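You operate a simulated robot arm through the tools that you are given. There is no shell and no other tool.

You are at the controls of a simulated two-armed robot. One attempt, no reset.

Task
Wipe up the spill on the light keypunch board with the cloth and put it back.

Only the result counts: the job must be done as asked and must still hold three seconds after the hand-in. Knocking over, shifting, dropping, spilling or breaking anything else fails it. Flat cloth is picked up by pressing the open fingertips on it (5 to 10 N) and closing them slowly along it; thin cloth reads only 2 to 8 mm in the jaws.

Robot
Two 7-joint arms with two-finger parallel grippers on one trunk, on a base that moves. Base frame: it is fixed to the floor where the robot stands at the start and does not move with it; the origin is under the middle of the robot, x ahead of it, y to its left, z up. Readings come in m, rad, newtons and seconds.
The left shoulder is at the start at [0.05, 0.158, 0.983], the right one opposite. With the tool pointing down near the work surface each hand reaches from about 0.22 to 0.66 m from the robot's upright axis, wherever it stands, measured 20 degrees to its own side. Places, roughly: cloth [-2.25, 0, 0.75]. Payload 3.91 kg a hand.
The tool frame of a hand sits at the grasp point between the pads (the TCP): z along the fingers, y along the line on which they close. The tips reach 0.03 m beyond it. The gripper opens to 0.11 m. The fingers are 0.02 m wide and 0.01 m thick; the gripper's body (0.048 by 0.112 m) begins 0.055 m behind the TCP.
Orientation is told as [roll, pitch, yaw] about the base's x, y, z axes, in that order, counted from this pose: with the fingers straight down and closing along the base's y, the tool's x points along the base's -x, its y along +y and its z along -z.

Tools
- The arms move only by the tool apply_moves. It takes "left_series", "right_series" or both (then of equal length, played together; a hand with none holds still); each is text: rows parted by semicolons, each of 7 numbers parted by spaces: the turn, a rotation vector about the tool's x, y, z in rad, then the shift along the tool's x, y, z in m, then the closure in counts, from 0 (fully open) to 255 (shut). In form: rx ry rz x y z fingers; .... A call has 1 to 20 rows; each row shifts and turns the commanded pose from where the row before left it, along the tool's axes as they then stand. Rows are played at 5 a second. More than 0.05 m and 0.15 rad between two rows, or a gripper value outside its range, and nothing of the call is played. A pose out of reach is approached as far as the arm can. The call stops where the force on the tool passes 40 N (or 10 N more than at its start, if that is more) or the arm is blocked; 0.2 s more then pass. The fingers move at their own pace (about 0.153 m/s each) and stop on an object; they squeeze with about 41 N. The grip force told is the motor's: it shows also when the fingers shut on nothing. Time passes only in rows, and 0.2 s behind the last, so rows that do not move let the fingers close. It gives the time, the measured TCP pose, the force on the tool (base axes), the opening and the grip force at its end, in the units of the frame above (readings bear some noise), with the torque about the TCP (base axes, N m) and any sound that the robot's microphone picked up.
- Cameras (640 x 400 px; columns grow to the right, rows downward): "scene" is now at [0.1312, -0.0104, 1.1374]; the picture's right is [-0.10, -1.00, 0.00], its down [-0.52, 0.05, -0.85] and it looks along [0.85, -0.08, -0.53] (base axes); focal length 295 px, centre (320, 200). "left" rides on the left gripper at [0.072, -0.017, -0.103] in its tool frame; the picture's right is [0.23, 0.97, 0.00], its down [-0.76, 0.18, -0.62] and it looks along [-0.61, 0.14, 0.78] (tool axes); focal length 222 px, centre (320, 200). "right" rides on the right gripper at [0.072, 0.017, -0.103] in its tool frame; the picture's right is [-0.23, 0.97, 0.00], its down [-0.76, -0.18, -0.62] and it looks along [-0.61, -0.14, 0.78] (tool axes); focal length 222 px, centre (320, 200). There is no depth. A picture from a camera that has moved, and an enlarged one, comes with that camera's place and axes in the base frame and with its lens. The place of the scene camera against the robot may be out by one fixed shift of up to 0.018 m in any direction.
- get_image(camera): a new picture of that camera. It takes no simulated time.
- move_column(by): slides the trunk up (or, below 0, down) by that many m; the arms and the scene camera ride with it, the base frame stays. It gives what a move gives, with no picture.
- base_move(legs): drives the robot by 1 to 6 legs, each [ahead, turn to the left] in m and rad, along the robot's own axes; the way and the turn of a leg run together, so that a leg with both is an arc; at most 1.5 m and 3.142 rad a leg. The arms and the cameras ride along, it lands a little off, and it stops where it bumps. It gives what a move gives.
- pan_tilt(pan, tilt): turns the head with the scene camera to pan (to the left, within 1.396 rad either way) and tilt (down, from -0.506 to 1.204), counted from straight ahead of the robot. It gives what a move gives.
- close_up(camera, box): a new picture of the part [left, top, right, bottom] of that camera's present view, enlarged. It takes no simulated time.
- finish_job(): hands the job in; it is judged then, once.

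Places have to be worked out from the pictures, the camera data and where the tool is seen. Open the grippers and draw the arms clear of the work before you hand the job in, unless the task says otherwise.

The tools are called after "Call:" as name(argument=value, ...) on one line, values as JSON. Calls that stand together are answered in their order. apply_moves: Moves the arms, as the interface text tells. Its arguments: {"type":"object","properties":{"left_series":{"type":"string"},"right_series":{"type":"string"}},"required":[]} The other tools are called the same way: move_column (by) moves the trunk up or down; base_move (legs) drives the base; pan_tilt (pan, tilt) turns the head that bears the scene camera; get_image (camera) takes a picture; close_up (camera, box) takes an enlarged picture of a part of a camera's view; finish_job () hands the job in.

At the start:

```text
t: 0.0
left_tool_pos: [0.4977, 0.2078, 0.9068]
left_tool_rot: [0.0, -0.001, -0.003]
left_force: [1.1, -0.2, 0.0]
left_wrist_torque: [0.02, -0.02, 0.02]
left_finger_gap: 0.11
left_grasp_force: 0.1
right_tool_pos: [0.5382, -0.1912, 0.8973]
right_tool_rot: [0.001, -0.001, -0.003]
right_force: [-0.2, 0.6, 0.1]
right_wrist_torque: [-0.02, 0.01, 0.01]
right_finger_gap: 0.1097
right_grasp_force: 0.1
trunk travel left (down, up): [-0.225, 0.257]
robot x, y, heading: [-0.0018, -0.0043, -0.001]
head pan, tilt (commanded): [-0.096, 0.553]
```

scene: 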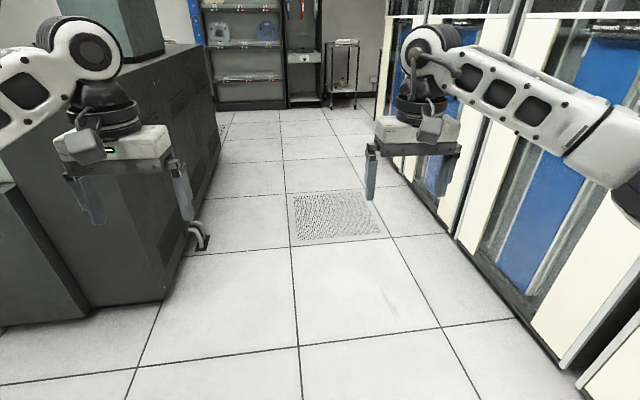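
right: 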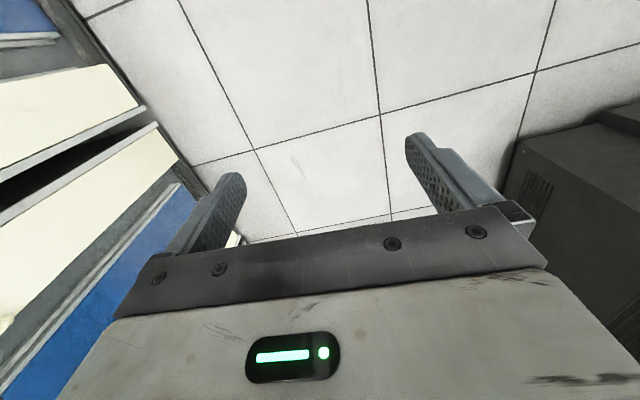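
left: 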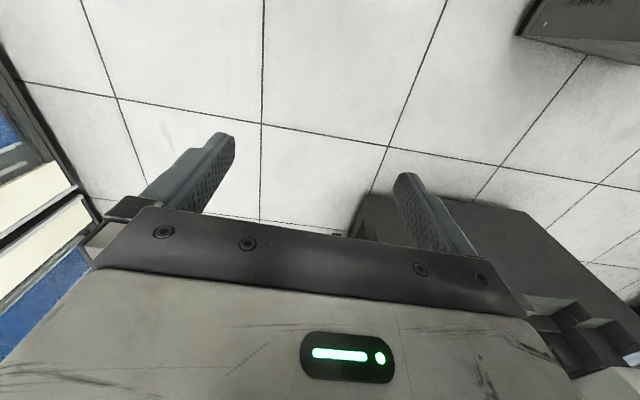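

The robot faces an aisle; the cloth is behind it at about x = -2.25. I look to both sides first, to see whether there is room to turn round.

Call:
pan_tilt(pan=1.39, tilt=0.6)

Call:
get_image(camera="scene")

Call:
pan_tilt(pan=-1.39, tilt=0.6)

Call:
get_image(camera="scene")

```text
t: 1.6
left_tool_pos: [0.498, 0.2089, 0.9072]
left_tool_rot: [0.002, 0.0, -0.005]
left_force: [0.7, -0.1, 0.0]
left_wrist_torque: [-0.02, 0.0, 0.0]
left_finger_gap: 0.11
left_grasp_force: 0.1
right_tool_pos: [0.5378, -0.1904, 0.8969]
right_tool_rot: [-0.001, 0.002, -0.002]
right_force: [0.5, 1.0, -0.8]
right_wrist_torque: [0.03, -0.01, -0.02]
right_finger_gap: 0.1098
right_grasp_force: 0.1
trunk travel left (down, up): [-0.225, 0.257]
robot x, y, heading: [0.0042, -0.0004, 0.001]
head pan, tilt (commanded): [1.389, 0.6]
```

```text
taken
camera scene: at [0.0579, 0.0851, 1.1332], right [0.98, -0.18, 0.0], down [-0.1, -0.56, -0.83], along [0.15, 0.81, -0.56], focal length 295 px, centre (320, 200)
```

scene: 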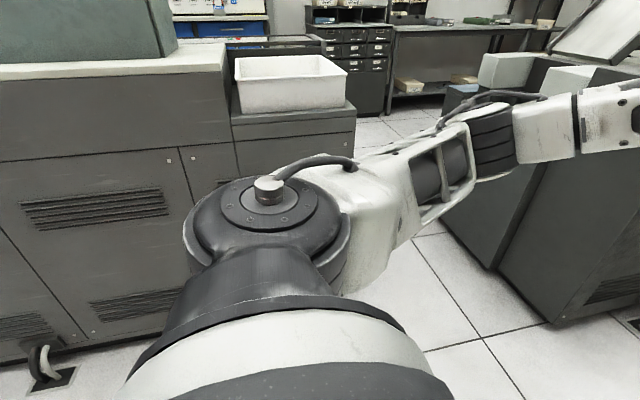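

```text
t: 4.0
left_tool_pos: [0.4976, 0.2073, 0.9061]
left_tool_rot: [0.0, 0.0, -0.003]
left_force: [-0.4, 0.5, 0.4]
left_wrist_torque: [-0.02, -0.02, -0.01]
left_finger_gap: 0.1099
left_grasp_force: 0.0
right_tool_pos: [0.5378, -0.1904, 0.8979]
right_tool_rot: [-0.001, -0.001, -0.004]
right_force: [-0.9, 0.8, -0.1]
right_wrist_torque: [0.01, 0.02, -0.01]
right_finger_gap: 0.1098
right_grasp_force: 0.0
trunk travel left (down, up): [-0.225, 0.257]
robot x, y, heading: [-0.0027, 0.0014, 0.006]
head pan, tilt (commanded): [-1.389, 0.6]
```

```text
taken
camera scene: at [0.0579, -0.0887, 1.1332], right [-0.98, -0.18, 0.0], down [-0.1, 0.56, -0.83], along [0.15, -0.81, -0.56], focal length 295 px, centre (320, 200)
```

scene: 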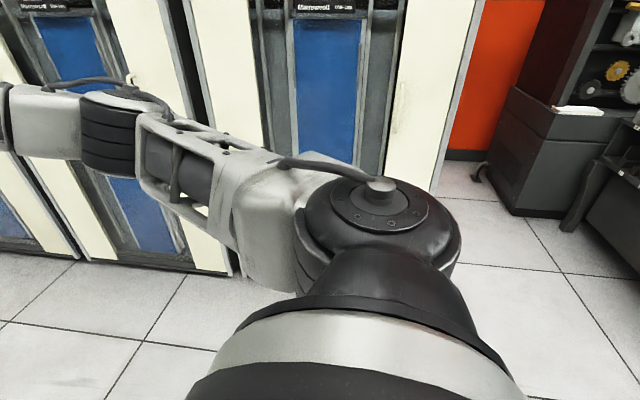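

The right-hand cabinets stand at about y = -1.02 and the left units at about y = 0.9. The hands sweep a radius of roughly 0.65 m, so I turn in place to the right by a quarter and look behind.

Call:
base_move(legs=[[0, -1.57]])

Call:
pan_tilt(pan=-1.39, tilt=0.5)

Call:
get_image(camera="scene")

```text
t: 8.3
left_tool_pos: [0.2043, -0.4979, 0.9052]
left_tool_rot: [0.0, 0.0, -1.578]
left_force: [0.3, 0.3, 0.2]
left_wrist_torque: [0.02, 0.01, 0.0]
left_finger_gap: 0.1099
left_grasp_force: 0.1
right_tool_pos: [-0.1934, -0.5362, 0.8981]
right_tool_rot: [-0.001, 0.0, -1.581]
right_force: [-0.4, 0.3, -0.5]
right_wrist_torque: [-0.02, -0.02, -0.01]
right_finger_gap: 0.1098
right_grasp_force: 0.1
trunk travel left (down, up): [-0.225, 0.257]
robot x, y, heading: [0.0019, 0.0023, -1.574]
head pan, tilt (commanded): [-1.389, 0.6]
```

```text
t: 8.9
left_tool_pos: [0.2047, -0.5003, 0.9059]
left_tool_rot: [-0.001, 0.0, -1.581]
left_force: [0.6, 0.1, 0.4]
left_wrist_torque: [-0.01, 0.03, 0.02]
left_finger_gap: 0.11
left_grasp_force: 0.2
right_tool_pos: [-0.1928, -0.536, 0.8982]
right_tool_rot: [0.0, -0.001, -1.58]
right_force: [-0.2, -0.3, -1.1]
right_wrist_torque: [0.0, 0.03, 0.0]
right_finger_gap: 0.11
right_grasp_force: 0.0
trunk travel left (down, up): [-0.225, 0.257]
robot x, y, heading: [-0.0021, -0.0018, -1.575]
head pan, tilt (commanded): [-1.389, 0.499]
```

```text
taken
camera scene: at [-0.0879, -0.0578, 1.1422], right [-0.18, 0.98, 0.0], down [0.47, 0.08, -0.88], along [-0.86, -0.15, -0.48], focal length 295 px, centre (320, 200)
```

scene: 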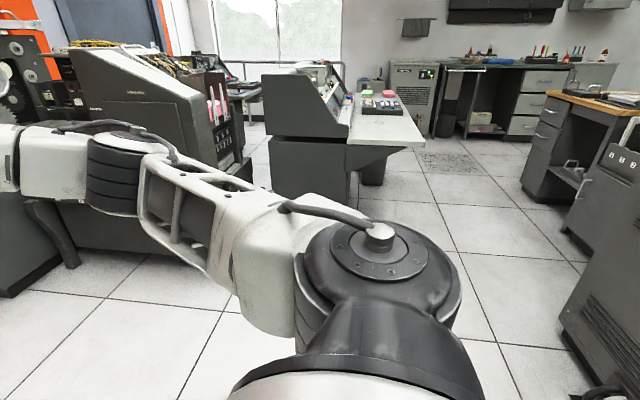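

A keypunch desk with a light board stands ahead at about x = -2.2. I finish the half turn and look straight at it.

Call:
base_move(legs=[[0, -1.57]])

Call:
pan_tilt(pan=0, tilt=0.4)

Call:
get_image(camera="scene")

Call:
close_up(camera="scene", box=[200, 60, 440, 210])

```text
t: 13.1
left_tool_pos: [-0.494, -0.2139, 0.9059]
left_tool_rot: [0.0, 0.001, -3.13]
left_force: [0.6, 0.1, 0.6]
left_wrist_torque: [-0.02, -0.01, 0.0]
left_finger_gap: 0.1101
left_grasp_force: 0.1
right_tool_pos: [-0.5406, 0.183, 0.8973]
right_tool_rot: [0.0, 0.001, -3.129]
right_force: [0.0, 0.4, 0.6]
right_wrist_torque: [0.02, 0.0, -0.03]
right_finger_gap: 0.1101
right_grasp_force: 0.1
trunk travel left (down, up): [-0.225, 0.257]
robot x, y, heading: [-0.001, 0.0009, -3.126]
head pan, tilt (commanded): [-1.389, 0.499]
```

```text
t: 14.7
left_tool_pos: [-0.4946, -0.2149, 0.905]
left_tool_rot: [0.001, 0.0, -3.13]
left_force: [-0.1, -0.3, 0.1]
left_wrist_torque: [0.01, 0.0, 0.01]
left_finger_gap: 0.11
left_grasp_force: 0.1
right_tool_pos: [-0.5413, 0.1832, 0.897]
right_tool_rot: [-0.001, 0.001, -3.13]
right_force: [0.4, -0.9, 0.0]
right_wrist_torque: [0.01, -0.02, 0.01]
right_finger_gap: 0.11
right_grasp_force: 0.0
trunk travel left (down, up): [-0.225, 0.257]
robot x, y, heading: [0.0004, -0.0, -3.13]
head pan, tilt (commanded): [0.0, 0.4]
```

```text
taken
camera scene: at [-0.1307, -0.0037, 1.1514], right [-0.01, 1.0, 0.0], down [0.39, 0.01, -0.92], along [-0.92, -0.01, -0.39], focal length 295 px, centre (320, 200)
```

scene: 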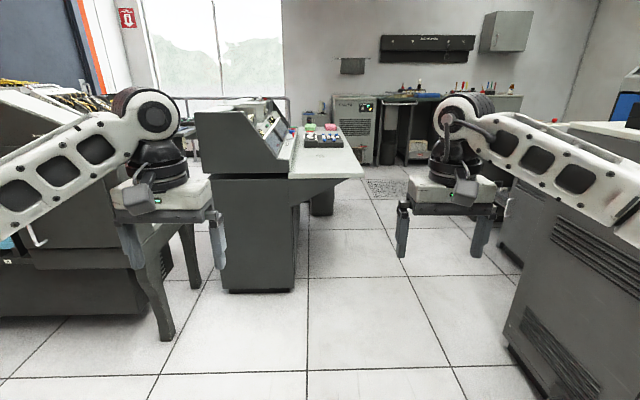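

```text
2.67 times, centred on (320, 135) of scene
camera zoom: at [-0.1307, -0.0037, 1.1514], right [-0.01, 1.0, 0.0], down [0.39, 0.01, -0.92], along [-0.92, -0.01, -0.39], focal length 787 px, centre (320, 373)
```

zoom: 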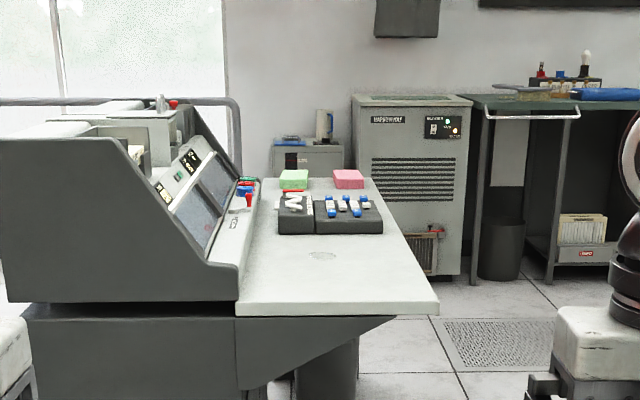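

The board runs from about x = -1.4 to -2.7 with y from -0.16 to 0.18, and its open side faces +y. I drive 0.5 m nearer and look at it from above.

Call:
base_move(legs=[[0.5, 0]])

Call:
pan_tilt(pan=0, tilt=0.45)

Call:
get_image(camera="scene")

Call:
close_up(camera="scene", box=[220, 60, 420, 185])

Call:
pan_tilt(pan=-0.9, tilt=0.6)

Call:
get_image(camera="scene")

```text
t: 17.7
left_tool_pos: [-1.0178, -0.2137, 0.9048]
left_tool_rot: [0.0, 0.001, 3.141]
left_force: [1.3, 0.5, 0.6]
left_wrist_torque: [0.01, 0.01, 0.05]
left_finger_gap: 0.11
left_grasp_force: 0.1
right_tool_pos: [-1.0603, 0.1858, 0.8974]
right_tool_rot: [0.001, 0.0, 3.139]
right_force: [0.3, 1.4, -0.3]
right_wrist_torque: [0.0, -0.01, -0.05]
right_finger_gap: 0.1098
right_grasp_force: 0.1
trunk travel left (down, up): [-0.225, 0.257]
robot x, y, heading: [-0.5174, -0.0087, -3.138]
head pan, tilt (commanded): [0.0, 0.4]
```

```text
t: 18.3
left_tool_pos: [-1.0178, -0.2113, 0.906]
left_tool_rot: [0.001, -0.002, 3.14]
left_force: [0.1, 0.0, 0.2]
left_wrist_torque: [-0.01, 0.01, 0.02]
left_finger_gap: 0.1098
left_grasp_force: 0.0
right_tool_pos: [-1.0591, 0.1843, 0.8979]
right_tool_rot: [0.0, 0.001, 3.141]
right_force: [0.0, 0.2, 0.9]
right_wrist_torque: [0.0, 0.02, 0.01]
right_finger_gap: 0.1101
right_grasp_force: 0.1
trunk travel left (down, up): [-0.225, 0.257]
robot x, y, heading: [-0.5202, -0.0056, -3.139]
head pan, tilt (commanded): [0.0, 0.45]
```

```text
taken
camera scene: at [-0.6505, -0.0067, 1.1468], right [0.0, 1.0, 0.0], down [0.43, 0.0, -0.9], along [-0.9, 0.0, -0.43], focal length 295 px, centre (320, 200)
```

scene: 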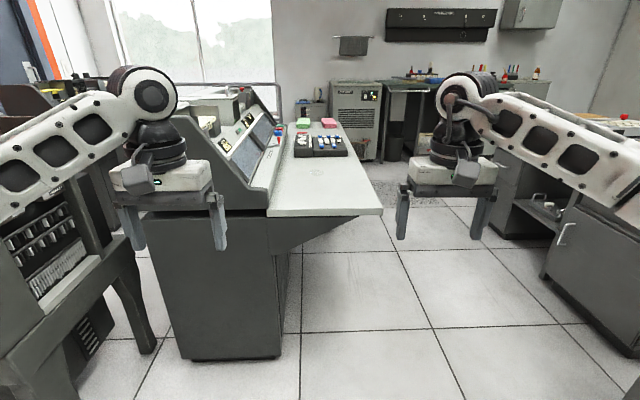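

```text
3.20 times, centred on (320, 122) of scene
camera zoom: at [-0.6505, -0.0067, 1.1468], right [0.0, 1.0, 0.0], down [0.43, 0.0, -0.9], along [-0.9, 0.0, -0.43], focal length 945 px, centre (320, 448)
```

zoom: 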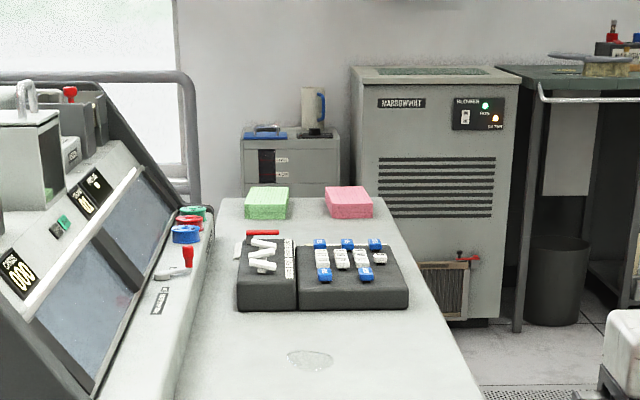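

```text
t: 19.5
left_tool_pos: [-1.0181, -0.2129, 0.9071]
left_tool_rot: [-0.001, 0.002, 3.139]
left_force: [1.1, -0.1, 0.0]
left_wrist_torque: [0.01, 0.02, 0.03]
left_finger_gap: 0.1102
left_grasp_force: 0.0
right_tool_pos: [-1.0586, 0.185, 0.8987]
right_tool_rot: [0.0, -0.001, 3.139]
right_force: [-0.3, 0.8, 0.3]
right_wrist_torque: [-0.03, -0.01, 0.02]
right_finger_gap: 0.1101
right_grasp_force: 0.1
trunk travel left (down, up): [-0.225, 0.257]
robot x, y, heading: [-0.5221, -0.0059, -3.139]
head pan, tilt (commanded): [-0.901, 0.6]
```

```text
taken
camera scene: at [-0.6137, 0.0626, 1.1332], right [0.78, 0.62, 0.0], down [0.35, -0.44, -0.83], along [-0.51, 0.65, -0.56], focal length 295 px, centre (320, 200)
```

scene: 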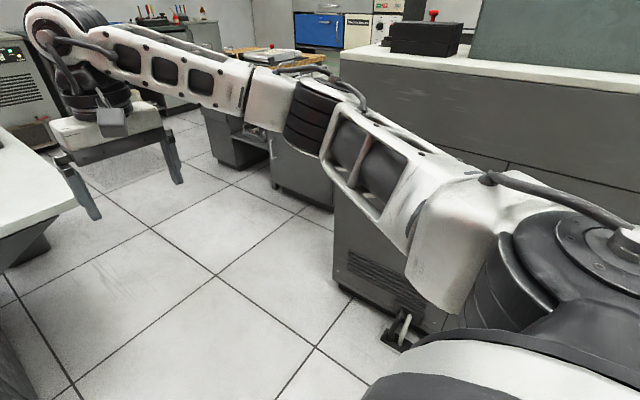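

The spill shows as a faint ring at about (-1.79, -0.02), and a dark tray plus green and pink stacks lie further back. The aisle beside the board is about 1.1 m wide, so I drive round the corner into it in two short legs.

Call:
base_move(legs=[[0, -0.6], [0.92, 0]])

Call:
pan_tilt(pan=0.6, tilt=0.5)

Call:
get_image(camera="scene")

```text
t: 24.8
left_tool_pos: [-1.5826, 0.4239, 0.9147]
left_tool_rot: [-0.016, -0.021, 2.556]
left_force: [0.6, 0.1, 0.4]
left_wrist_torque: [0.01, -0.03, 0.01]
left_finger_gap: 0.1096
left_grasp_force: 0.0
right_tool_pos: [-1.393, 0.7855, 0.9222]
right_tool_rot: [-0.016, -0.037, 2.536]
right_force: [-0.1, 0.3, -0.3]
right_wrist_torque: [0.0, -0.01, -0.01]
right_finger_gap: 0.1101
right_grasp_force: 0.0
trunk travel left (down, up): [-0.225, 0.257]
robot x, y, heading: [-1.0845, 0.2926, 2.54]
head pan, tilt (commanded): [-0.901, 0.6]
stopped in leg 2: the robot was blocked; the commanded pose is now the measured one
```

```text
t: 26.4
left_tool_pos: [-1.5832, 0.421, 0.917]
left_tool_rot: [-0.022, -0.026, 2.557]
left_force: [-0.2, -0.1, -0.3]
left_wrist_torque: [0.03, -0.04, 0.01]
left_finger_gap: 0.1098
left_grasp_force: 0.0
right_tool_pos: [-1.392, 0.7833, 0.921]
right_tool_rot: [-0.019, -0.035, 2.536]
right_force: [0.7, 0.2, -0.1]
right_wrist_torque: [-0.01, -0.03, 0.0]
right_finger_gap: 0.1099
right_grasp_force: 0.0
trunk travel left (down, up): [-0.225, 0.257]
robot x, y, heading: [-1.087, 0.3004, 2.546]
head pan, tilt (commanded): [0.6, 0.499]
```

```text
taken
camera scene: at [-1.1999, 0.2925, 1.1439], right [0.0, 1.0, 0.03], down [0.47, 0.03, -0.88], along [-0.88, 0.01, -0.47], focal length 295 px, centre (320, 200)
```

scene: 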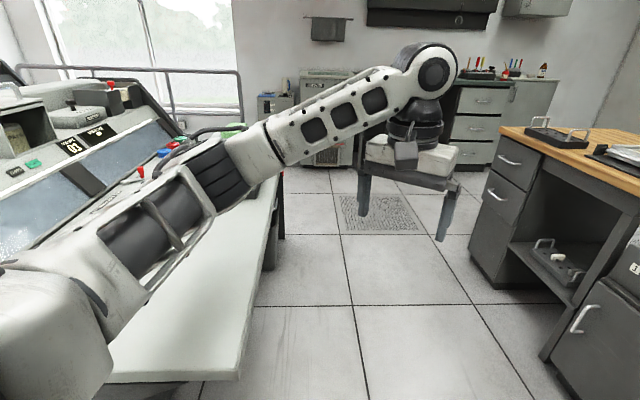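

The base was blocked at (-1.09, 0.30) and is tilted a little, with the right side higher, so it may have run against something low. I look down to the right and left to find out what.

Call:
pan_tilt(pan=-0.5, tilt=1.1)

Call:
get_image(camera="scene")

Call:
pan_tilt(pan=-1.39, tilt=1.0)

Call:
get_image(camera="scene")

Call:
pan_tilt(pan=1.39, tilt=1.0)

Call:
get_image(camera="scene")

```text
t: 27.7
left_tool_pos: [-1.5819, 0.422, 0.9156]
left_tool_rot: [-0.022, -0.026, 2.557]
left_force: [-0.1, -0.3, 0.1]
left_wrist_torque: [-0.01, 0.0, 0.02]
left_finger_gap: 0.11
left_grasp_force: 0.1
right_tool_pos: [-1.3929, 0.7824, 0.921]
right_tool_rot: [-0.02, -0.035, 2.538]
right_force: [0.4, 0.1, -0.2]
right_wrist_torque: [-0.04, -0.01, 0.0]
right_finger_gap: 0.1102
right_grasp_force: 0.0
trunk travel left (down, up): [-0.225, 0.257]
robot x, y, heading: [-1.0888, 0.3019, 2.544]
head pan, tilt (commanded): [-0.499, 1.1]
```

```text
taken
camera scene: at [-1.1384, 0.3502, 1.0974], right [0.89, 0.46, 0.0], down [0.4, -0.78, -0.48], along [-0.22, 0.43, -0.88], focal length 295 px, centre (320, 200)
```

scene: 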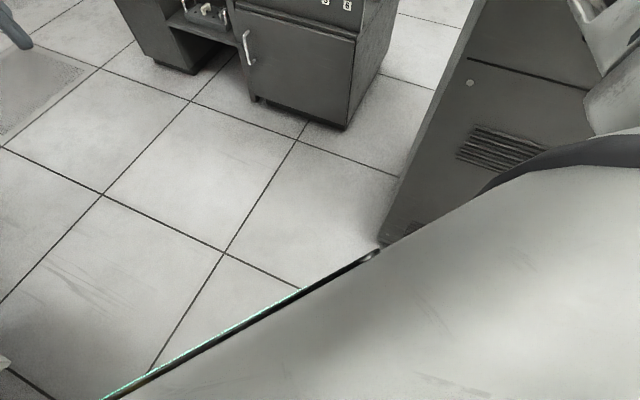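

```text
t: 28.9
left_tool_pos: [-1.584, 0.4216, 0.9161]
left_tool_rot: [-0.02, -0.028, 2.557]
left_force: [-0.4, -0.2, 0.5]
left_wrist_torque: [-0.02, 0.0, 0.0]
left_finger_gap: 0.1098
left_grasp_force: 0.0
right_tool_pos: [-1.3922, 0.7825, 0.9214]
right_tool_rot: [-0.02, -0.034, 2.538]
right_force: [0.3, 0.0, 0.3]
right_wrist_torque: [0.01, -0.02, -0.02]
right_finger_gap: 0.11
right_grasp_force: 0.1
trunk travel left (down, up): [-0.225, 0.257]
robot x, y, heading: [-1.0855, 0.3011, 2.543]
head pan, tilt (commanded): [-1.389, 1.0]
```

```text
taken
camera scene: at [-1.0817, 0.3574, 1.1035], right [0.91, -0.4, -0.02], down [-0.35, -0.75, -0.56], along [0.21, 0.52, -0.83], focal length 295 px, centre (320, 200)
```

scene: 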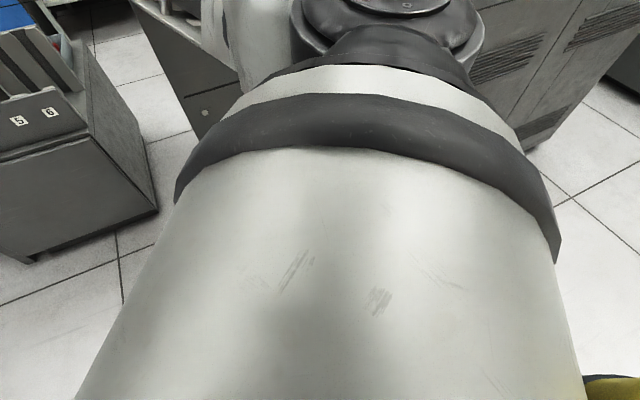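

```text
t: 31.3
left_tool_pos: [-1.584, 0.4226, 0.9152]
left_tool_rot: [-0.021, -0.026, 2.556]
left_force: [0.6, 0.0, 0.3]
left_wrist_torque: [0.0, -0.02, -0.01]
left_finger_gap: 0.1098
left_grasp_force: 0.0
right_tool_pos: [-1.3925, 0.7826, 0.9213]
right_tool_rot: [-0.018, -0.034, 2.538]
right_force: [0.2, -0.4, -0.1]
right_wrist_torque: [0.01, 0.02, 0.0]
right_finger_gap: 0.11
right_grasp_force: 0.1
trunk travel left (down, up): [-0.225, 0.257]
robot x, y, heading: [-1.0878, 0.3005, 2.543]
head pan, tilt (commanded): [1.389, 1.0]
```

```text
taken
camera scene: at [-1.1594, 0.2443, 1.1008], right [-0.71, 0.7, 0.03], down [0.59, 0.61, -0.53], along [-0.39, -0.36, -0.85], focal length 295 px, centre (320, 200)
```

scene: 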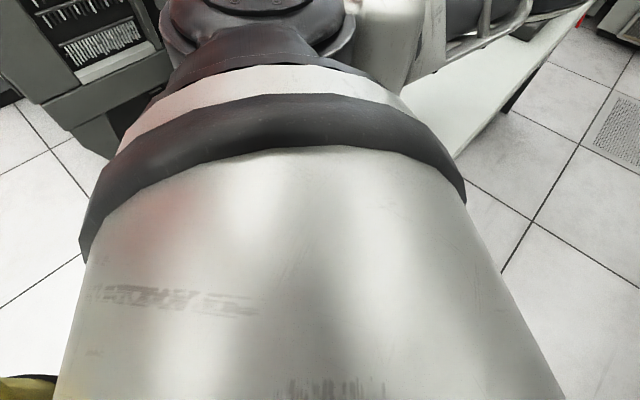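

The nose and right side are raised, which fits the right arm pressing against the grey unit, or the body against the board corner. I back straight off 0.2 m and check that the tilt goes away.

Call:
base_move(legs=[[-0.2, 0]])

Call:
pan_tilt(pan=0.4, tilt=0.75)

Call:
get_image(camera="scene")

Call:
pan_tilt(pan=-0.7, tilt=0.75)

Call:
get_image(camera="scene")

```text
t: 32.9
left_tool_pos: [-1.4261, 0.3267, 0.9053]
left_tool_rot: [0.001, 0.0, 2.563]
left_force: [-0.6, -0.7, 0.0]
left_wrist_torque: [-0.03, 0.0, -0.03]
left_finger_gap: 0.1099
left_grasp_force: 0.0
right_tool_pos: [-1.2375, 0.6895, 0.8996]
right_tool_rot: [0.0, -0.005, 2.539]
right_force: [0.5, 0.1, -0.8]
right_wrist_torque: [-0.01, -0.01, -0.02]
right_finger_gap: 0.1097
right_grasp_force: 0.0
trunk travel left (down, up): [-0.225, 0.257]
robot x, y, heading: [-0.92, 0.185, 2.544]
head pan, tilt (commanded): [1.389, 1.0]
```

```text
t: 34.2
left_tool_pos: [-1.4257, 0.3257, 0.9068]
left_tool_rot: [0.0, 0.001, 2.561]
left_force: [-0.6, 0.0, 0.3]
left_wrist_torque: [-0.01, -0.01, 0.02]
left_finger_gap: 0.11
left_grasp_force: 0.2
right_tool_pos: [-1.236, 0.6888, 0.8999]
right_tool_rot: [0.0, -0.003, 2.54]
right_force: [-0.5, 0.3, -1.3]
right_wrist_torque: [0.0, 0.0, 0.01]
right_finger_gap: 0.1098
right_grasp_force: 0.1
trunk travel left (down, up): [-0.225, 0.257]
robot x, y, heading: [-0.9223, 0.184, 2.548]
head pan, tilt (commanded): [0.4, 0.75]
```

```text
taken
camera scene: at [-1.0351, 0.2228, 1.1203], right [0.19, 0.98, 0.0], down [0.67, -0.13, -0.73], along [-0.72, 0.14, -0.68], focal length 295 px, centre (320, 200)
```

scene: 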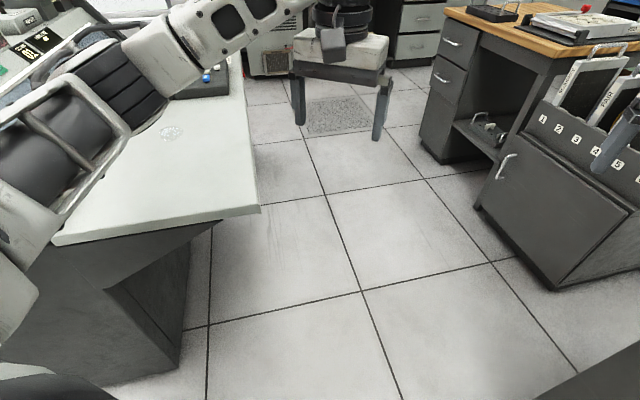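

```text
t: 35.5
left_tool_pos: [-1.4265, 0.3281, 0.9062]
left_tool_rot: [0.001, 0.0, 2.563]
left_force: [-0.4, 0.4, 0.5]
left_wrist_torque: [0.03, 0.0, 0.02]
left_finger_gap: 0.11
left_grasp_force: 0.0
right_tool_pos: [-1.236, 0.6889, 0.9001]
right_tool_rot: [-0.002, -0.005, 2.541]
right_force: [-0.8, -0.6, -0.2]
right_wrist_torque: [-0.02, 0.04, -0.01]
right_finger_gap: 0.11
right_grasp_force: 0.0
trunk travel left (down, up): [-0.225, 0.257]
robot x, y, heading: [-0.9236, 0.1851, 2.55]
head pan, tilt (commanded): [-0.7, 0.75]
```

```text
taken
camera scene: at [-0.9766, 0.2866, 1.1203], right [0.96, 0.27, 0.0], down [0.19, -0.66, -0.73], along [-0.2, 0.7, -0.68], focal length 295 px, centre (320, 200)
```

scene: 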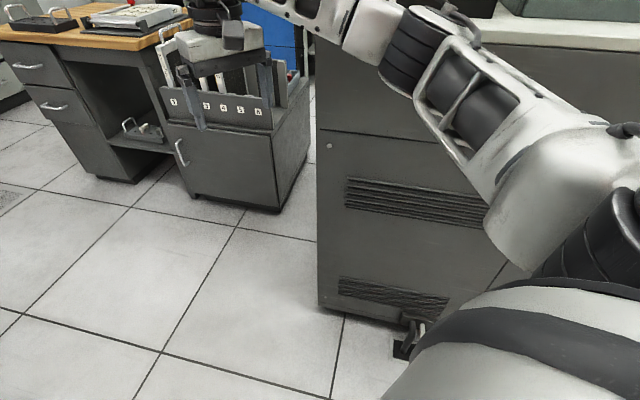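

The tilt is gone, and the geometry says the right elbow (0.4 m out, about z 1.0) touched the grey unit's edge at y≈0.84. I raise the trunk 0.22 m so the arms pass above it, then drive through the middle of the gap.

Call:
move_column(by=0.22)

Call:
base_move(legs=[[0, -0.13], [0.35, 0]])

Call:
get_image(camera="scene")

```text
t: 37.9
left_tool_pos: [-1.4257, 0.3267, 1.1276]
left_tool_rot: [-0.001, 0.002, 2.562]
left_force: [0.0, 0.1, 0.6]
left_wrist_torque: [0.02, 0.01, 0.02]
left_finger_gap: 0.1103
left_grasp_force: 0.2
right_tool_pos: [-1.237, 0.6895, 1.1206]
right_tool_rot: [-0.001, -0.005, 2.542]
right_force: [0.5, -0.8, 0.3]
right_wrist_torque: [-0.01, 0.02, -0.04]
right_finger_gap: 0.1098
right_grasp_force: 0.1
trunk travel left (down, up): [-0.445, 0.037]
robot x, y, heading: [-0.9238, 0.1904, 2.547]
head pan, tilt (commanded): [-0.7, 0.75]
```

```text
t: 40.8
left_tool_pos: [-1.6702, 0.6271, 1.1256]
left_tool_rot: [0.0, 0.004, 2.43]
left_force: [0.8, 0.1, -0.5]
left_wrist_torque: [-0.03, -0.02, -0.01]
left_finger_gap: 0.1099
left_grasp_force: 0.1
right_tool_pos: [-1.4358, 0.9624, 1.1192]
right_tool_rot: [0.0, -0.005, 2.412]
right_force: [0.9, 0.2, -0.3]
right_wrist_torque: [0.0, -0.03, -0.04]
right_finger_gap: 0.11
right_grasp_force: 0.1
trunk travel left (down, up): [-0.445, 0.037]
robot x, y, heading: [-1.1893, 0.4208, 2.423]
head pan, tilt (commanded): [-0.7, 0.75]
```

```text
taken
camera scene: at [-1.2296, 0.5293, 1.3402], right [0.99, 0.15, 0.0], down [0.1, -0.67, -0.73], along [-0.11, 0.72, -0.68], focal length 295 px, centre (320, 200)
```

scene: 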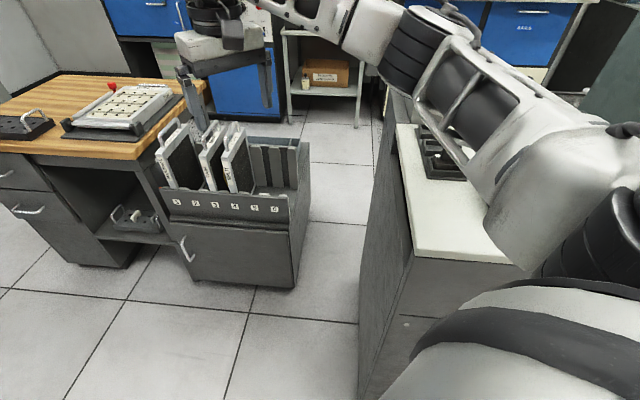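

The arm now passes above the unit's white top without touching it. I carry on 0.3 m, turn to face along the aisle (-x) and look.

Call:
base_move(legs=[[0.3, 0], [0, 0.72]])

Call:
pan_tilt(pan=0.6, tilt=0.75)

Call:
get_image(camera="scene")

Call:
pan_tilt(pan=0, tilt=0.6)

Call:
get_image(camera="scene")

```text
t: 44.8
left_tool_pos: [-1.9182, 0.4676, 1.1271]
left_tool_rot: [0.0, -0.001, -3.138]
left_force: [0.2, 0.3, 0.3]
left_wrist_torque: [0.03, 0.01, -0.02]
left_finger_gap: 0.11
left_grasp_force: 0.1
right_tool_pos: [-1.959, 0.8733, 1.1205]
right_tool_rot: [0.001, -0.006, 3.125]
right_force: [0.0, -1.2, 1.1]
right_wrist_torque: [-0.01, -0.02, -0.02]
right_finger_gap: 0.1099
right_grasp_force: 0.0
trunk travel left (down, up): [-0.445, 0.037]
robot x, y, heading: [-1.423, 0.6293, 3.129]
head pan, tilt (commanded): [-0.7, 0.75]
```

```text
t: 46.2
left_tool_pos: [-1.9173, 0.4669, 1.1269]
left_tool_rot: [0.0, 0.0, -3.139]
left_force: [0.3, -0.7, -0.4]
left_wrist_torque: [0.01, -0.03, 0.04]
left_finger_gap: 0.11
left_grasp_force: 0.0
right_tool_pos: [-1.9595, 0.8743, 1.1211]
right_tool_rot: [0.001, -0.004, 3.126]
right_force: [0.4, 0.8, -0.8]
right_wrist_torque: [0.04, 0.01, 0.0]
right_finger_gap: 0.1098
right_grasp_force: 0.0
trunk travel left (down, up): [-0.445, 0.037]
robot x, y, heading: [-1.42, 0.627, 3.131]
head pan, tilt (commanded): [0.6, 0.75]
```

```text
taken
camera scene: at [-1.5271, 0.5805, 1.3403], right [-0.56, 0.83, 0.0], down [0.57, 0.38, -0.73], along [-0.61, -0.41, -0.68], focal length 295 px, centre (320, 200)
```

scene: 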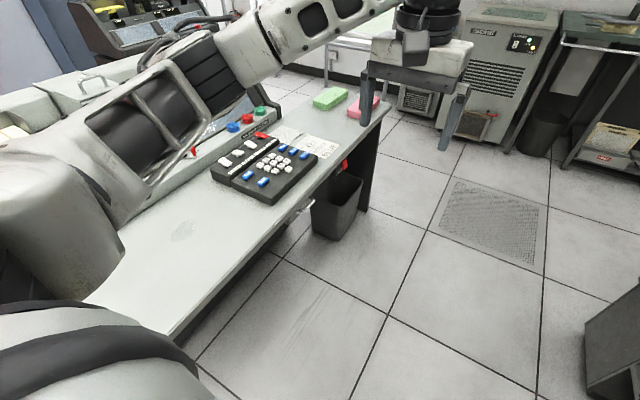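

```text
t: 47.2
left_tool_pos: [-1.9182, 0.468, 1.127]
left_tool_rot: [0.001, 0.002, -3.137]
left_force: [-0.3, -0.7, -0.1]
left_wrist_torque: [0.02, 0.0, -0.02]
left_finger_gap: 0.11
left_grasp_force: 0.0
right_tool_pos: [-1.9588, 0.8754, 1.1202]
right_tool_rot: [-0.001, -0.007, 3.125]
right_force: [0.2, -0.6, -0.2]
right_wrist_torque: [0.02, -0.01, 0.01]
right_finger_gap: 0.1101
right_grasp_force: 0.0
trunk travel left (down, up): [-0.445, 0.037]
robot x, y, heading: [-1.4193, 0.6255, 3.131]
head pan, tilt (commanded): [0.0, 0.6]
```

```text
taken
camera scene: at [-1.5466, 0.6273, 1.3532], right [0.01, 1.0, 0.0], down [0.57, -0.01, -0.82], along [-0.82, 0.01, -0.57], focal length 295 px, centre (320, 200)
```

scene: 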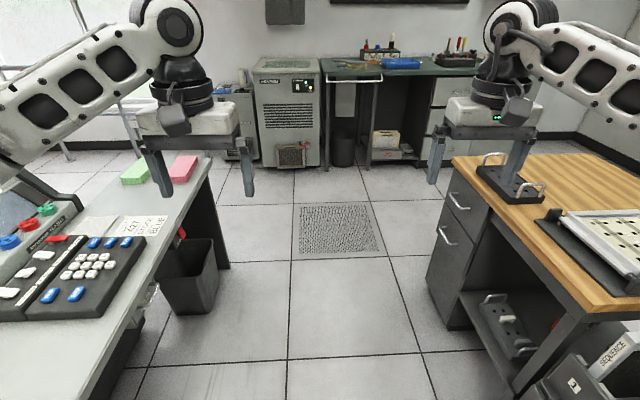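

From here I see the board with the spill ring, the keypad, a white printed sheet behind it, and the green and pink blocks. I zoom in on them.

Call:
pan_tilt(pan=0.5, tilt=0.6)

Call:
get_image(camera="scene")

Call:
close_up(camera="scene", box=[130, 80, 400, 250])

```text
t: 48.2
left_tool_pos: [-1.9177, 0.4685, 1.1264]
left_tool_rot: [0.0, 0.0, -3.137]
left_force: [0.2, 0.0, -0.8]
left_wrist_torque: [-0.02, 0.0, 0.03]
left_finger_gap: 0.1098
left_grasp_force: 0.1
right_tool_pos: [-1.959, 0.8731, 1.1205]
right_tool_rot: [-0.001, -0.004, 3.127]
right_force: [0.2, 0.1, -0.3]
right_wrist_torque: [0.02, 0.01, -0.01]
right_finger_gap: 0.1102
right_grasp_force: 0.1
trunk travel left (down, up): [-0.445, 0.037]
robot x, y, heading: [-1.4213, 0.6272, 3.131]
head pan, tilt (commanded): [0.499, 0.6]
```

```text
taken
camera scene: at [-1.5363, 0.5851, 1.3532], right [-0.47, 0.88, 0.0], down [0.5, 0.27, -0.83], along [-0.73, -0.39, -0.56], focal length 295 px, centre (320, 200)
```

scene: 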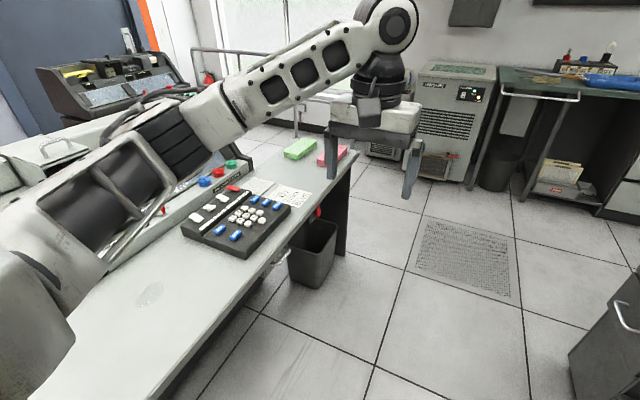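

```text
2.35 times, centred on (265, 165) of scene
camera zoom: at [-1.5363, 0.5851, 1.3532], right [-0.47, 0.88, 0.0], down [0.5, 0.27, -0.83], along [-0.73, -0.39, -0.56], focal length 695 px, centre (449, 282)
```

zoom: 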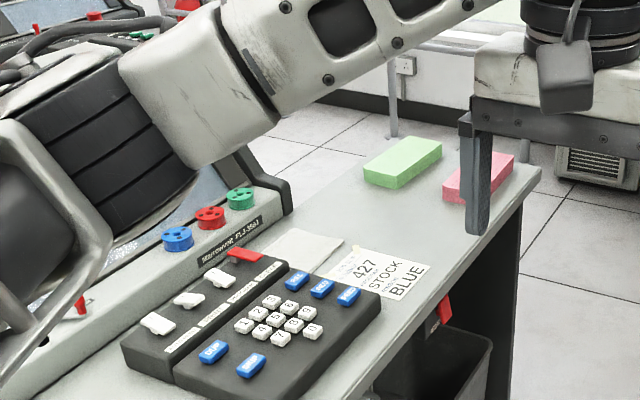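

Beside the printed card, behind the keypad, lies a flat pale square at about (-2.32, -0.1), which is most likely the cloth. I drive 0.68 m along the aisle, turn left to face the board and look from there.

Call:
base_move(legs=[[0.68, 0], [0, 1.57]])

Call:
pan_tilt(pan=0, tilt=0.85)

Call:
get_image(camera="scene")

```text
t: 55.7
left_tool_pos: [-1.9722, 0.1336, 1.1271]
left_tool_rot: [0.0, -0.002, -1.615]
left_force: [-0.1, -0.5, -0.5]
left_wrist_torque: [-0.02, 0.0, -0.02]
left_finger_gap: 0.1098
left_grasp_force: 0.1
right_tool_pos: [-2.3796, 0.1111, 1.121]
right_tool_rot: [0.001, -0.006, -1.635]
right_force: [-0.5, 1.2, -0.5]
right_wrist_torque: [0.0, 0.03, -0.01]
right_finger_gap: 0.1101
right_grasp_force: 0.0
trunk travel left (down, up): [-0.445, 0.037]
robot x, y, heading: [-2.1058, 0.6376, -1.633]
head pan, tilt (commanded): [0.499, 0.6]
```

```text
t: 56.6
left_tool_pos: [-1.9731, 0.1331, 1.1267]
left_tool_rot: [0.0, -0.001, -1.613]
left_force: [-0.2, 0.1, -0.1]
left_wrist_torque: [-0.01, 0.01, -0.01]
left_finger_gap: 0.1102
left_grasp_force: 0.1
right_tool_pos: [-2.379, 0.1117, 1.1212]
right_tool_rot: [0.001, -0.005, -1.634]
right_force: [0.7, -0.2, 0.7]
right_wrist_torque: [-0.02, 0.01, 0.0]
right_finger_gap: 0.11
right_grasp_force: 0.0
trunk travel left (down, up): [-0.445, 0.037]
robot x, y, heading: [-2.109, 0.6376, -1.63]
head pan, tilt (commanded): [0.0, 0.85]
```

```text
taken
camera scene: at [-2.1128, 0.5182, 1.3323], right [-1.0, 0.06, 0.0], down [0.04, 0.75, -0.66], along [-0.04, -0.66, -0.75], focal length 295 px, centre (320, 200)
```

scene: 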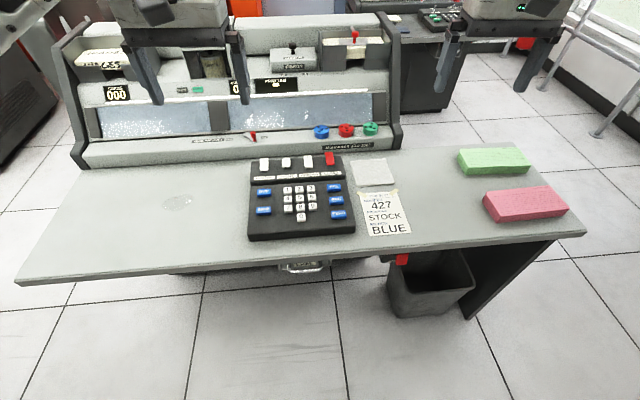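

Now the whole board is in view: the pale square at about (-2.31, -0.11), the spill at about (-1.76, -0.02), and the board's front edge at y≈0.17. I zoom in on the square and the spill.

Call:
close_up(camera="scene", box=[310, 130, 470, 250])

Call:
close_up(camera="scene", box=[100, 140, 260, 260])

Call:
get_image(camera="right")

```text
3.33 times, centred on (390, 190) of scene
camera zoom: at [-2.1128, 0.5182, 1.3323], right [-1.0, 0.06, 0.0], down [0.04, 0.75, -0.66], along [-0.04, -0.66, -0.75], focal length 984 px, centre (87, 233)
```

zoom: 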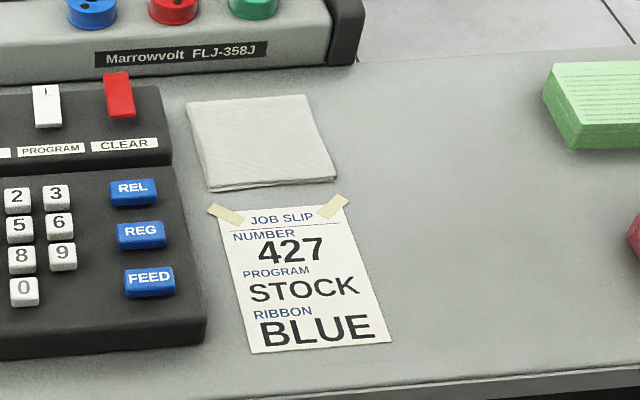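

```text
3.33 times, centred on (180, 200) of scene
camera zoom: at [-2.1128, 0.5182, 1.3323], right [-1.0, 0.06, 0.0], down [0.04, 0.75, -0.66], along [-0.04, -0.66, -0.75], focal length 984 px, centre (787, 200)
```

zoom: 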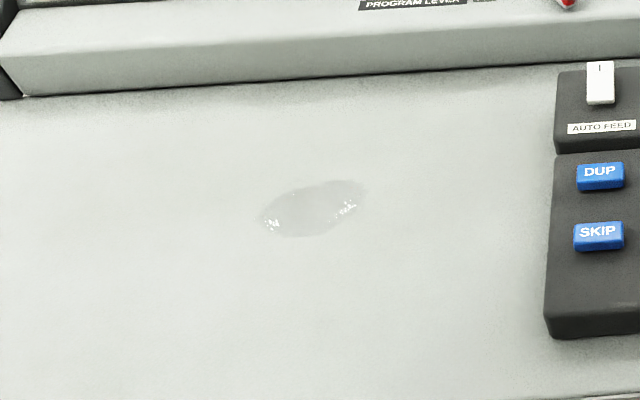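

```text
taken
camera right: at [-2.3595, 0.1841, 1.2246], right [0.96, -0.29, 0.0], down [-0.23, -0.75, 0.63], along [-0.18, -0.6, -0.78], focal length 222 px, centre (320, 200)
```

right: 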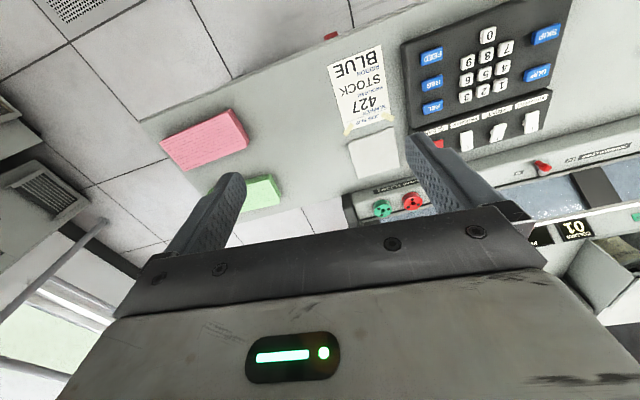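

The cloth is a folded square of about 0.115 m centred near (-2.304, -0.112), lying between the keypad, the taped job slip and the console lip. It is 0.78 m away, so I drive 0.17 m forward, which leaves the base front near y = 0.23, clear of the board edge.

Call:
base_move(legs=[[0.17, 0]])

Call:
get_image(camera="scene")

Call:
get_image(camera="right")

```text
t: 58.1
left_tool_pos: [-1.9829, -0.0323, 1.1247]
left_tool_rot: [-0.001, 0.003, -1.615]
left_force: [0.5, -0.3, 0.1]
left_wrist_torque: [0.03, 0.0, 0.03]
left_finger_gap: 0.1101
left_grasp_force: 0.1
right_tool_pos: [-2.389, -0.0533, 1.1189]
right_tool_rot: [0.0, -0.003, -1.634]
right_force: [-0.4, -1.1, -0.7]
right_wrist_torque: [0.0, 0.0, 0.03]
right_finger_gap: 0.11
right_grasp_force: 0.0
trunk travel left (down, up): [-0.445, 0.037]
robot x, y, heading: [-2.119, 0.4745, -1.632]
head pan, tilt (commanded): [0.0, 0.85]
```

```text
taken
camera scene: at [-2.1229, 0.3514, 1.3322], right [-1.0, 0.06, 0.0], down [0.04, 0.75, -0.66], along [-0.04, -0.66, -0.75], focal length 295 px, centre (320, 200)
```

scene: 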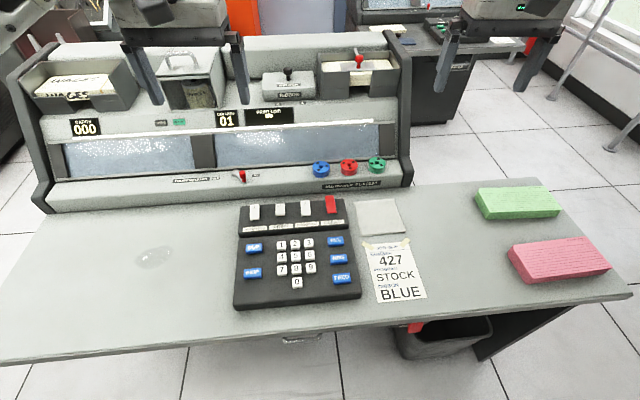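

```text
taken
camera right: at [-2.37, 0.0177, 1.2243], right [0.96, -0.29, 0.0], down [-0.23, -0.75, 0.63], along [-0.18, -0.6, -0.78], focal length 222 px, centre (320, 200)
```

right: 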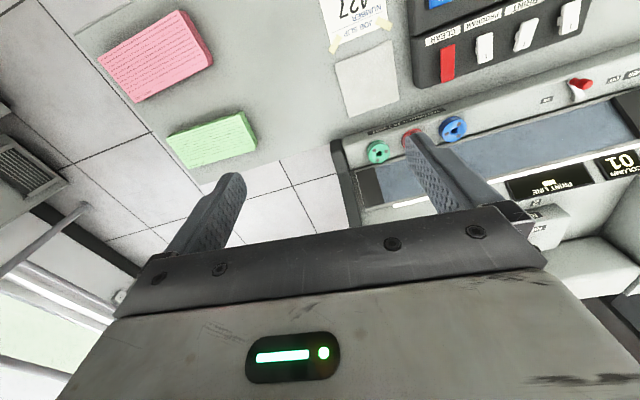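

The hand camera from two places puts the cloth at about (-2.302, -0.098) with the board at z≈0.72; the scene camera agrees to within 1.5 cm. I lower the trunk 0.2 m, so the hands come to z≈0.92, still well above everything on the board.

Call:
move_column(by=-0.2)

Call:
get_image(camera="right")

Call:
get_image(camera="scene")

```text
t: 60.2
left_tool_pos: [-1.9819, -0.0331, 0.9276]
left_tool_rot: [0.0, 0.001, -1.617]
left_force: [0.2, 0.5, 0.3]
left_wrist_torque: [0.0, 0.0, 0.04]
left_finger_gap: 0.1101
left_grasp_force: 0.0
right_tool_pos: [-2.3904, -0.0546, 0.9206]
right_tool_rot: [0.0, -0.004, -1.636]
right_force: [-0.6, 0.4, 0.4]
right_wrist_torque: [-0.02, -0.04, -0.01]
right_finger_gap: 0.1101
right_grasp_force: 0.0
trunk travel left (down, up): [-0.245, 0.237]
robot x, y, heading: [-2.1181, 0.471, -1.632]
head pan, tilt (commanded): [0.0, 0.85]
```

```text
taken
camera right: at [-2.37, 0.0185, 1.0248], right [0.96, -0.29, 0.0], down [-0.23, -0.75, 0.63], along [-0.18, -0.6, -0.78], focal length 222 px, centre (320, 200)
```

right: 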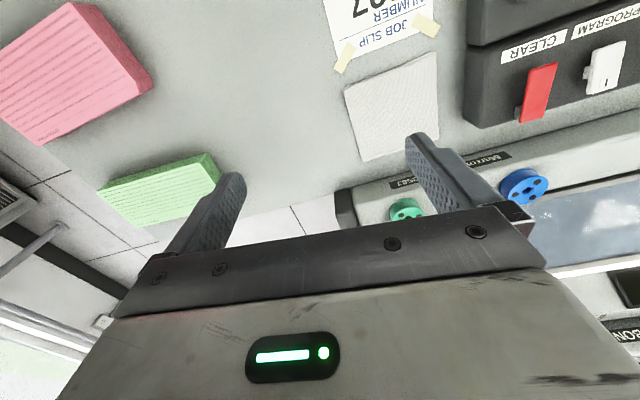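

```text
taken
camera scene: at [-2.1229, 0.3523, 1.1323], right [-1.0, 0.06, 0.0], down [0.04, 0.75, -0.66], along [-0.04, -0.66, -0.75], focal length 295 px, centre (320, 200)
```

scene: 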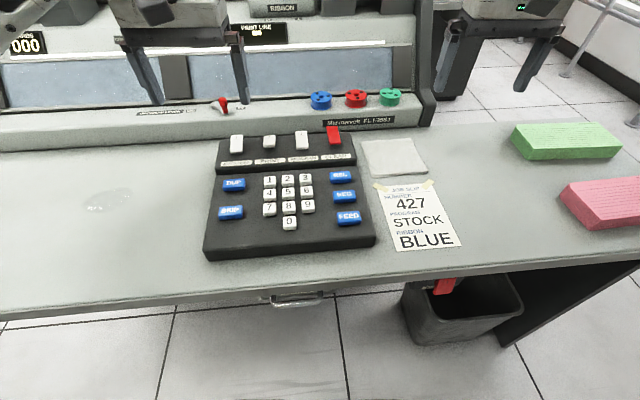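

The cloth centre now comes out near (-2.299, -0.098) from the hand camera. I bring the right hand above it with the gap set to about 7 cm, turn it slightly to match the cloth's edges, and go down to z≈0.80.

Call:
apply_moves(right_series="0 0 0 -0.012 0.031 0 90; 0 0 0 -0.012 0.031 0 90; 0 0 0 -0.013 0.0316 0 90; 0 0 -0.115 0 0 0.02 90; 0 0 0 0 0 0.03 90; 0 0 0 0 0 0.03 90; 0 0 0 0 0 0.03 90; 0 0 0 0 0 0 90")

Call:
get_image(camera="right")

Call:
get_image(camera="scene")

```text
t: 62.0
left_tool_pos: [-1.9832, -0.0337, 0.9271]
left_tool_rot: [-0.003, 0.001, -1.615]
left_force: [-0.3, 0.9, -0.3]
left_wrist_torque: [0.02, -0.01, 0.0]
left_finger_gap: 0.1101
left_grasp_force: 0.1
right_tool_pos: [-2.3009, -0.1012, 0.8116]
right_tool_rot: [-0.001, -0.006, -1.519]
right_force: [0.0, 0.2, 0.4]
right_wrist_torque: [-0.02, -0.04, -0.01]
right_finger_gap: 0.0712
right_grasp_force: 0.0
trunk travel left (down, up): [-0.245, 0.237]
robot x, y, heading: [-2.1163, 0.4675, -1.631]
head pan, tilt (commanded): [0.0, 0.85]
```

```text
taken
camera right: at [-2.2888, -0.0259, 0.9146], right [0.98, -0.18, 0.0], down [-0.14, -0.77, 0.63], along [-0.11, -0.62, -0.78], focal length 222 px, centre (320, 200)
```

right: 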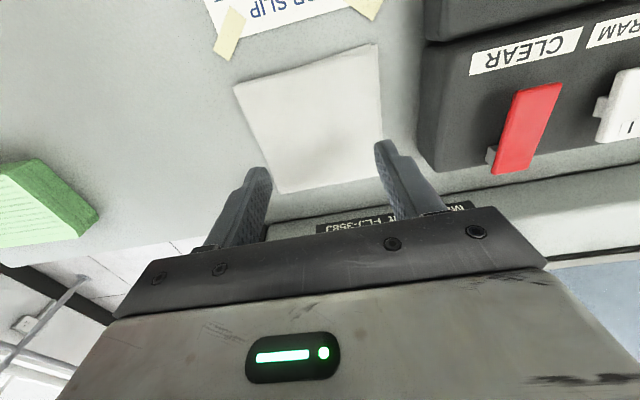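

```text
taken
camera scene: at [-2.1229, 0.3522, 1.1323], right [-1.0, 0.06, 0.0], down [0.04, 0.75, -0.66], along [-0.04, -0.66, -0.75], focal length 295 px, centre (320, 200)
```

scene: 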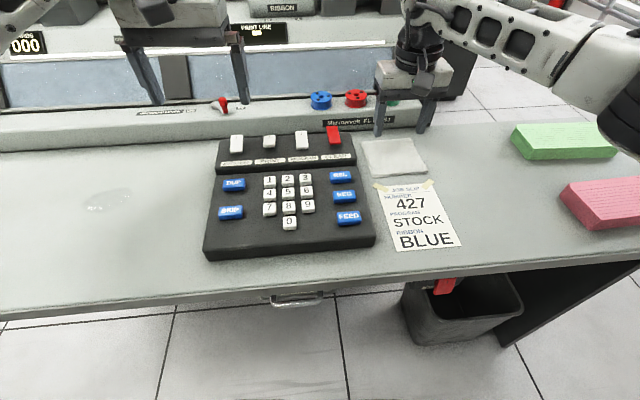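

The tips stand centred over the cloth (centre about (-2.302, -0.105), tips at z≈0.78). I go down 4 cm in small steps and read the force.

Call:
apply_moves(right_series="0 0 0 0 0 0.01 90; 0 0 0 0 0 0.01 90; 0 0 0 0 0 0.01 90; 0 0 0 0 0 0.01 90; 0 0 0 0 0 0 90")

Call:
get_image(camera="right")

```text
t: 63.2
left_tool_pos: [-1.9825, -0.0323, 0.9275]
left_tool_rot: [0.0, 0.001, -1.616]
left_force: [-0.6, -0.9, 0.2]
left_wrist_torque: [0.01, 0.01, -0.02]
left_finger_gap: 0.1101
left_grasp_force: 0.1
right_tool_pos: [-2.2998, -0.0983, 0.7708]
right_tool_rot: [0.001, -0.005, -1.519]
right_force: [1.2, -0.1, -0.3]
right_wrist_torque: [-0.02, 0.01, 0.02]
right_finger_gap: 0.0714
right_grasp_force: 0.1
trunk travel left (down, up): [-0.245, 0.237]
robot x, y, heading: [-2.1186, 0.4727, -1.629]
head pan, tilt (commanded): [0.0, 0.85]
```

```text
taken
camera right: at [-2.2884, -0.0241, 0.8747], right [0.98, -0.18, 0.0], down [-0.14, -0.77, 0.63], along [-0.11, -0.62, -0.78], focal length 222 px, centre (320, 200)
```

right: 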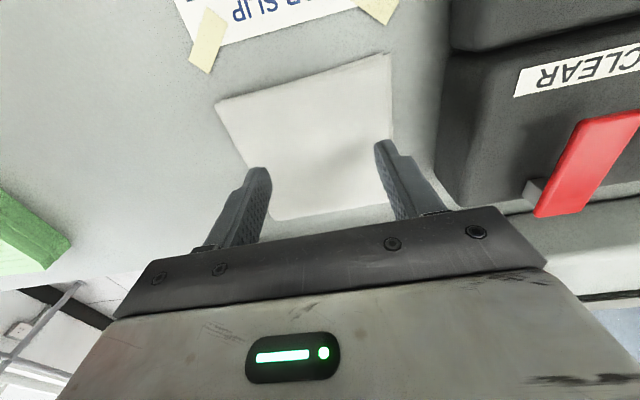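

There is no contact yet with the tips at z≈0.741. I go on down in 4 mm steps.

Call:
apply_moves(right_series="0 0 0 0 0 0.004 90; 0 0 0 0 0 0.004 90; 0 0 0 0 0 0.004 90; 0 0 0 0 0 0 90")

```text
t: 64.2
left_tool_pos: [-1.9826, -0.0322, 0.9266]
left_tool_rot: [0.0, -0.001, -1.617]
left_force: [-0.6, -0.2, 0.4]
left_wrist_torque: [0.02, 0.01, 0.01]
left_finger_gap: 0.11
left_grasp_force: 0.1
right_tool_pos: [-2.2998, -0.0994, 0.7591]
right_tool_rot: [-0.001, -0.005, -1.52]
right_force: [-0.1, -0.2, 0.5]
right_wrist_torque: [-0.04, -0.01, -0.02]
right_finger_gap: 0.0712
right_grasp_force: 0.0
trunk travel left (down, up): [-0.245, 0.237]
robot x, y, heading: [-2.1199, 0.4756, -1.633]
head pan, tilt (commanded): [0.0, 0.85]
```

Still free with the tips at about 0.729. I take a few 3 mm steps more.

Call:
apply_moves(right_series="0 0 0 0 0 0.003 90; 0 0 0 0 0 0.003 90; 0 0 0 0 0 0 90")

Call:
get_image(camera="right")

```text
t: 65.0
left_tool_pos: [-1.9825, -0.0331, 0.9271]
left_tool_rot: [-0.001, -0.001, -1.615]
left_force: [0.9, -0.3, -0.2]
left_wrist_torque: [0.0, -0.02, -0.04]
left_finger_gap: 0.1101
left_grasp_force: 0.0
right_tool_pos: [-2.2999, -0.0992, 0.753]
right_tool_rot: [-0.001, -0.007, -1.521]
right_force: [-0.9, -1.0, 3.5]
right_wrist_torque: [-0.01, -0.1, 0.02]
right_finger_gap: 0.0706
right_grasp_force: 0.1
trunk travel left (down, up): [-0.245, 0.237]
robot x, y, heading: [-2.1193, 0.4713, -1.632]
head pan, tilt (commanded): [0.0, 0.85]
```

```text
taken
camera right: at [-2.2875, -0.0238, 0.8568], right [0.98, -0.18, 0.0], down [-0.14, -0.77, 0.63], along [-0.11, -0.62, -0.78], focal length 222 px, centre (320, 200)
```

right: 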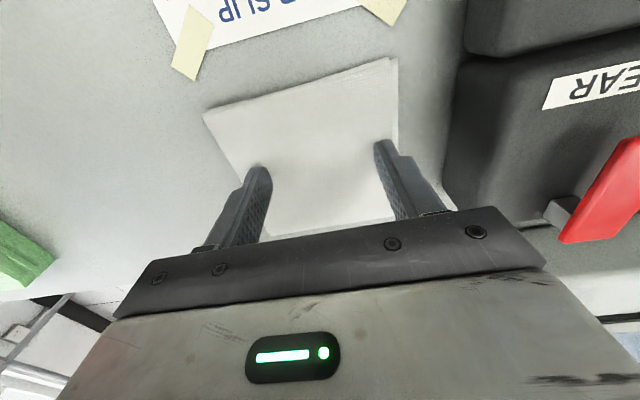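

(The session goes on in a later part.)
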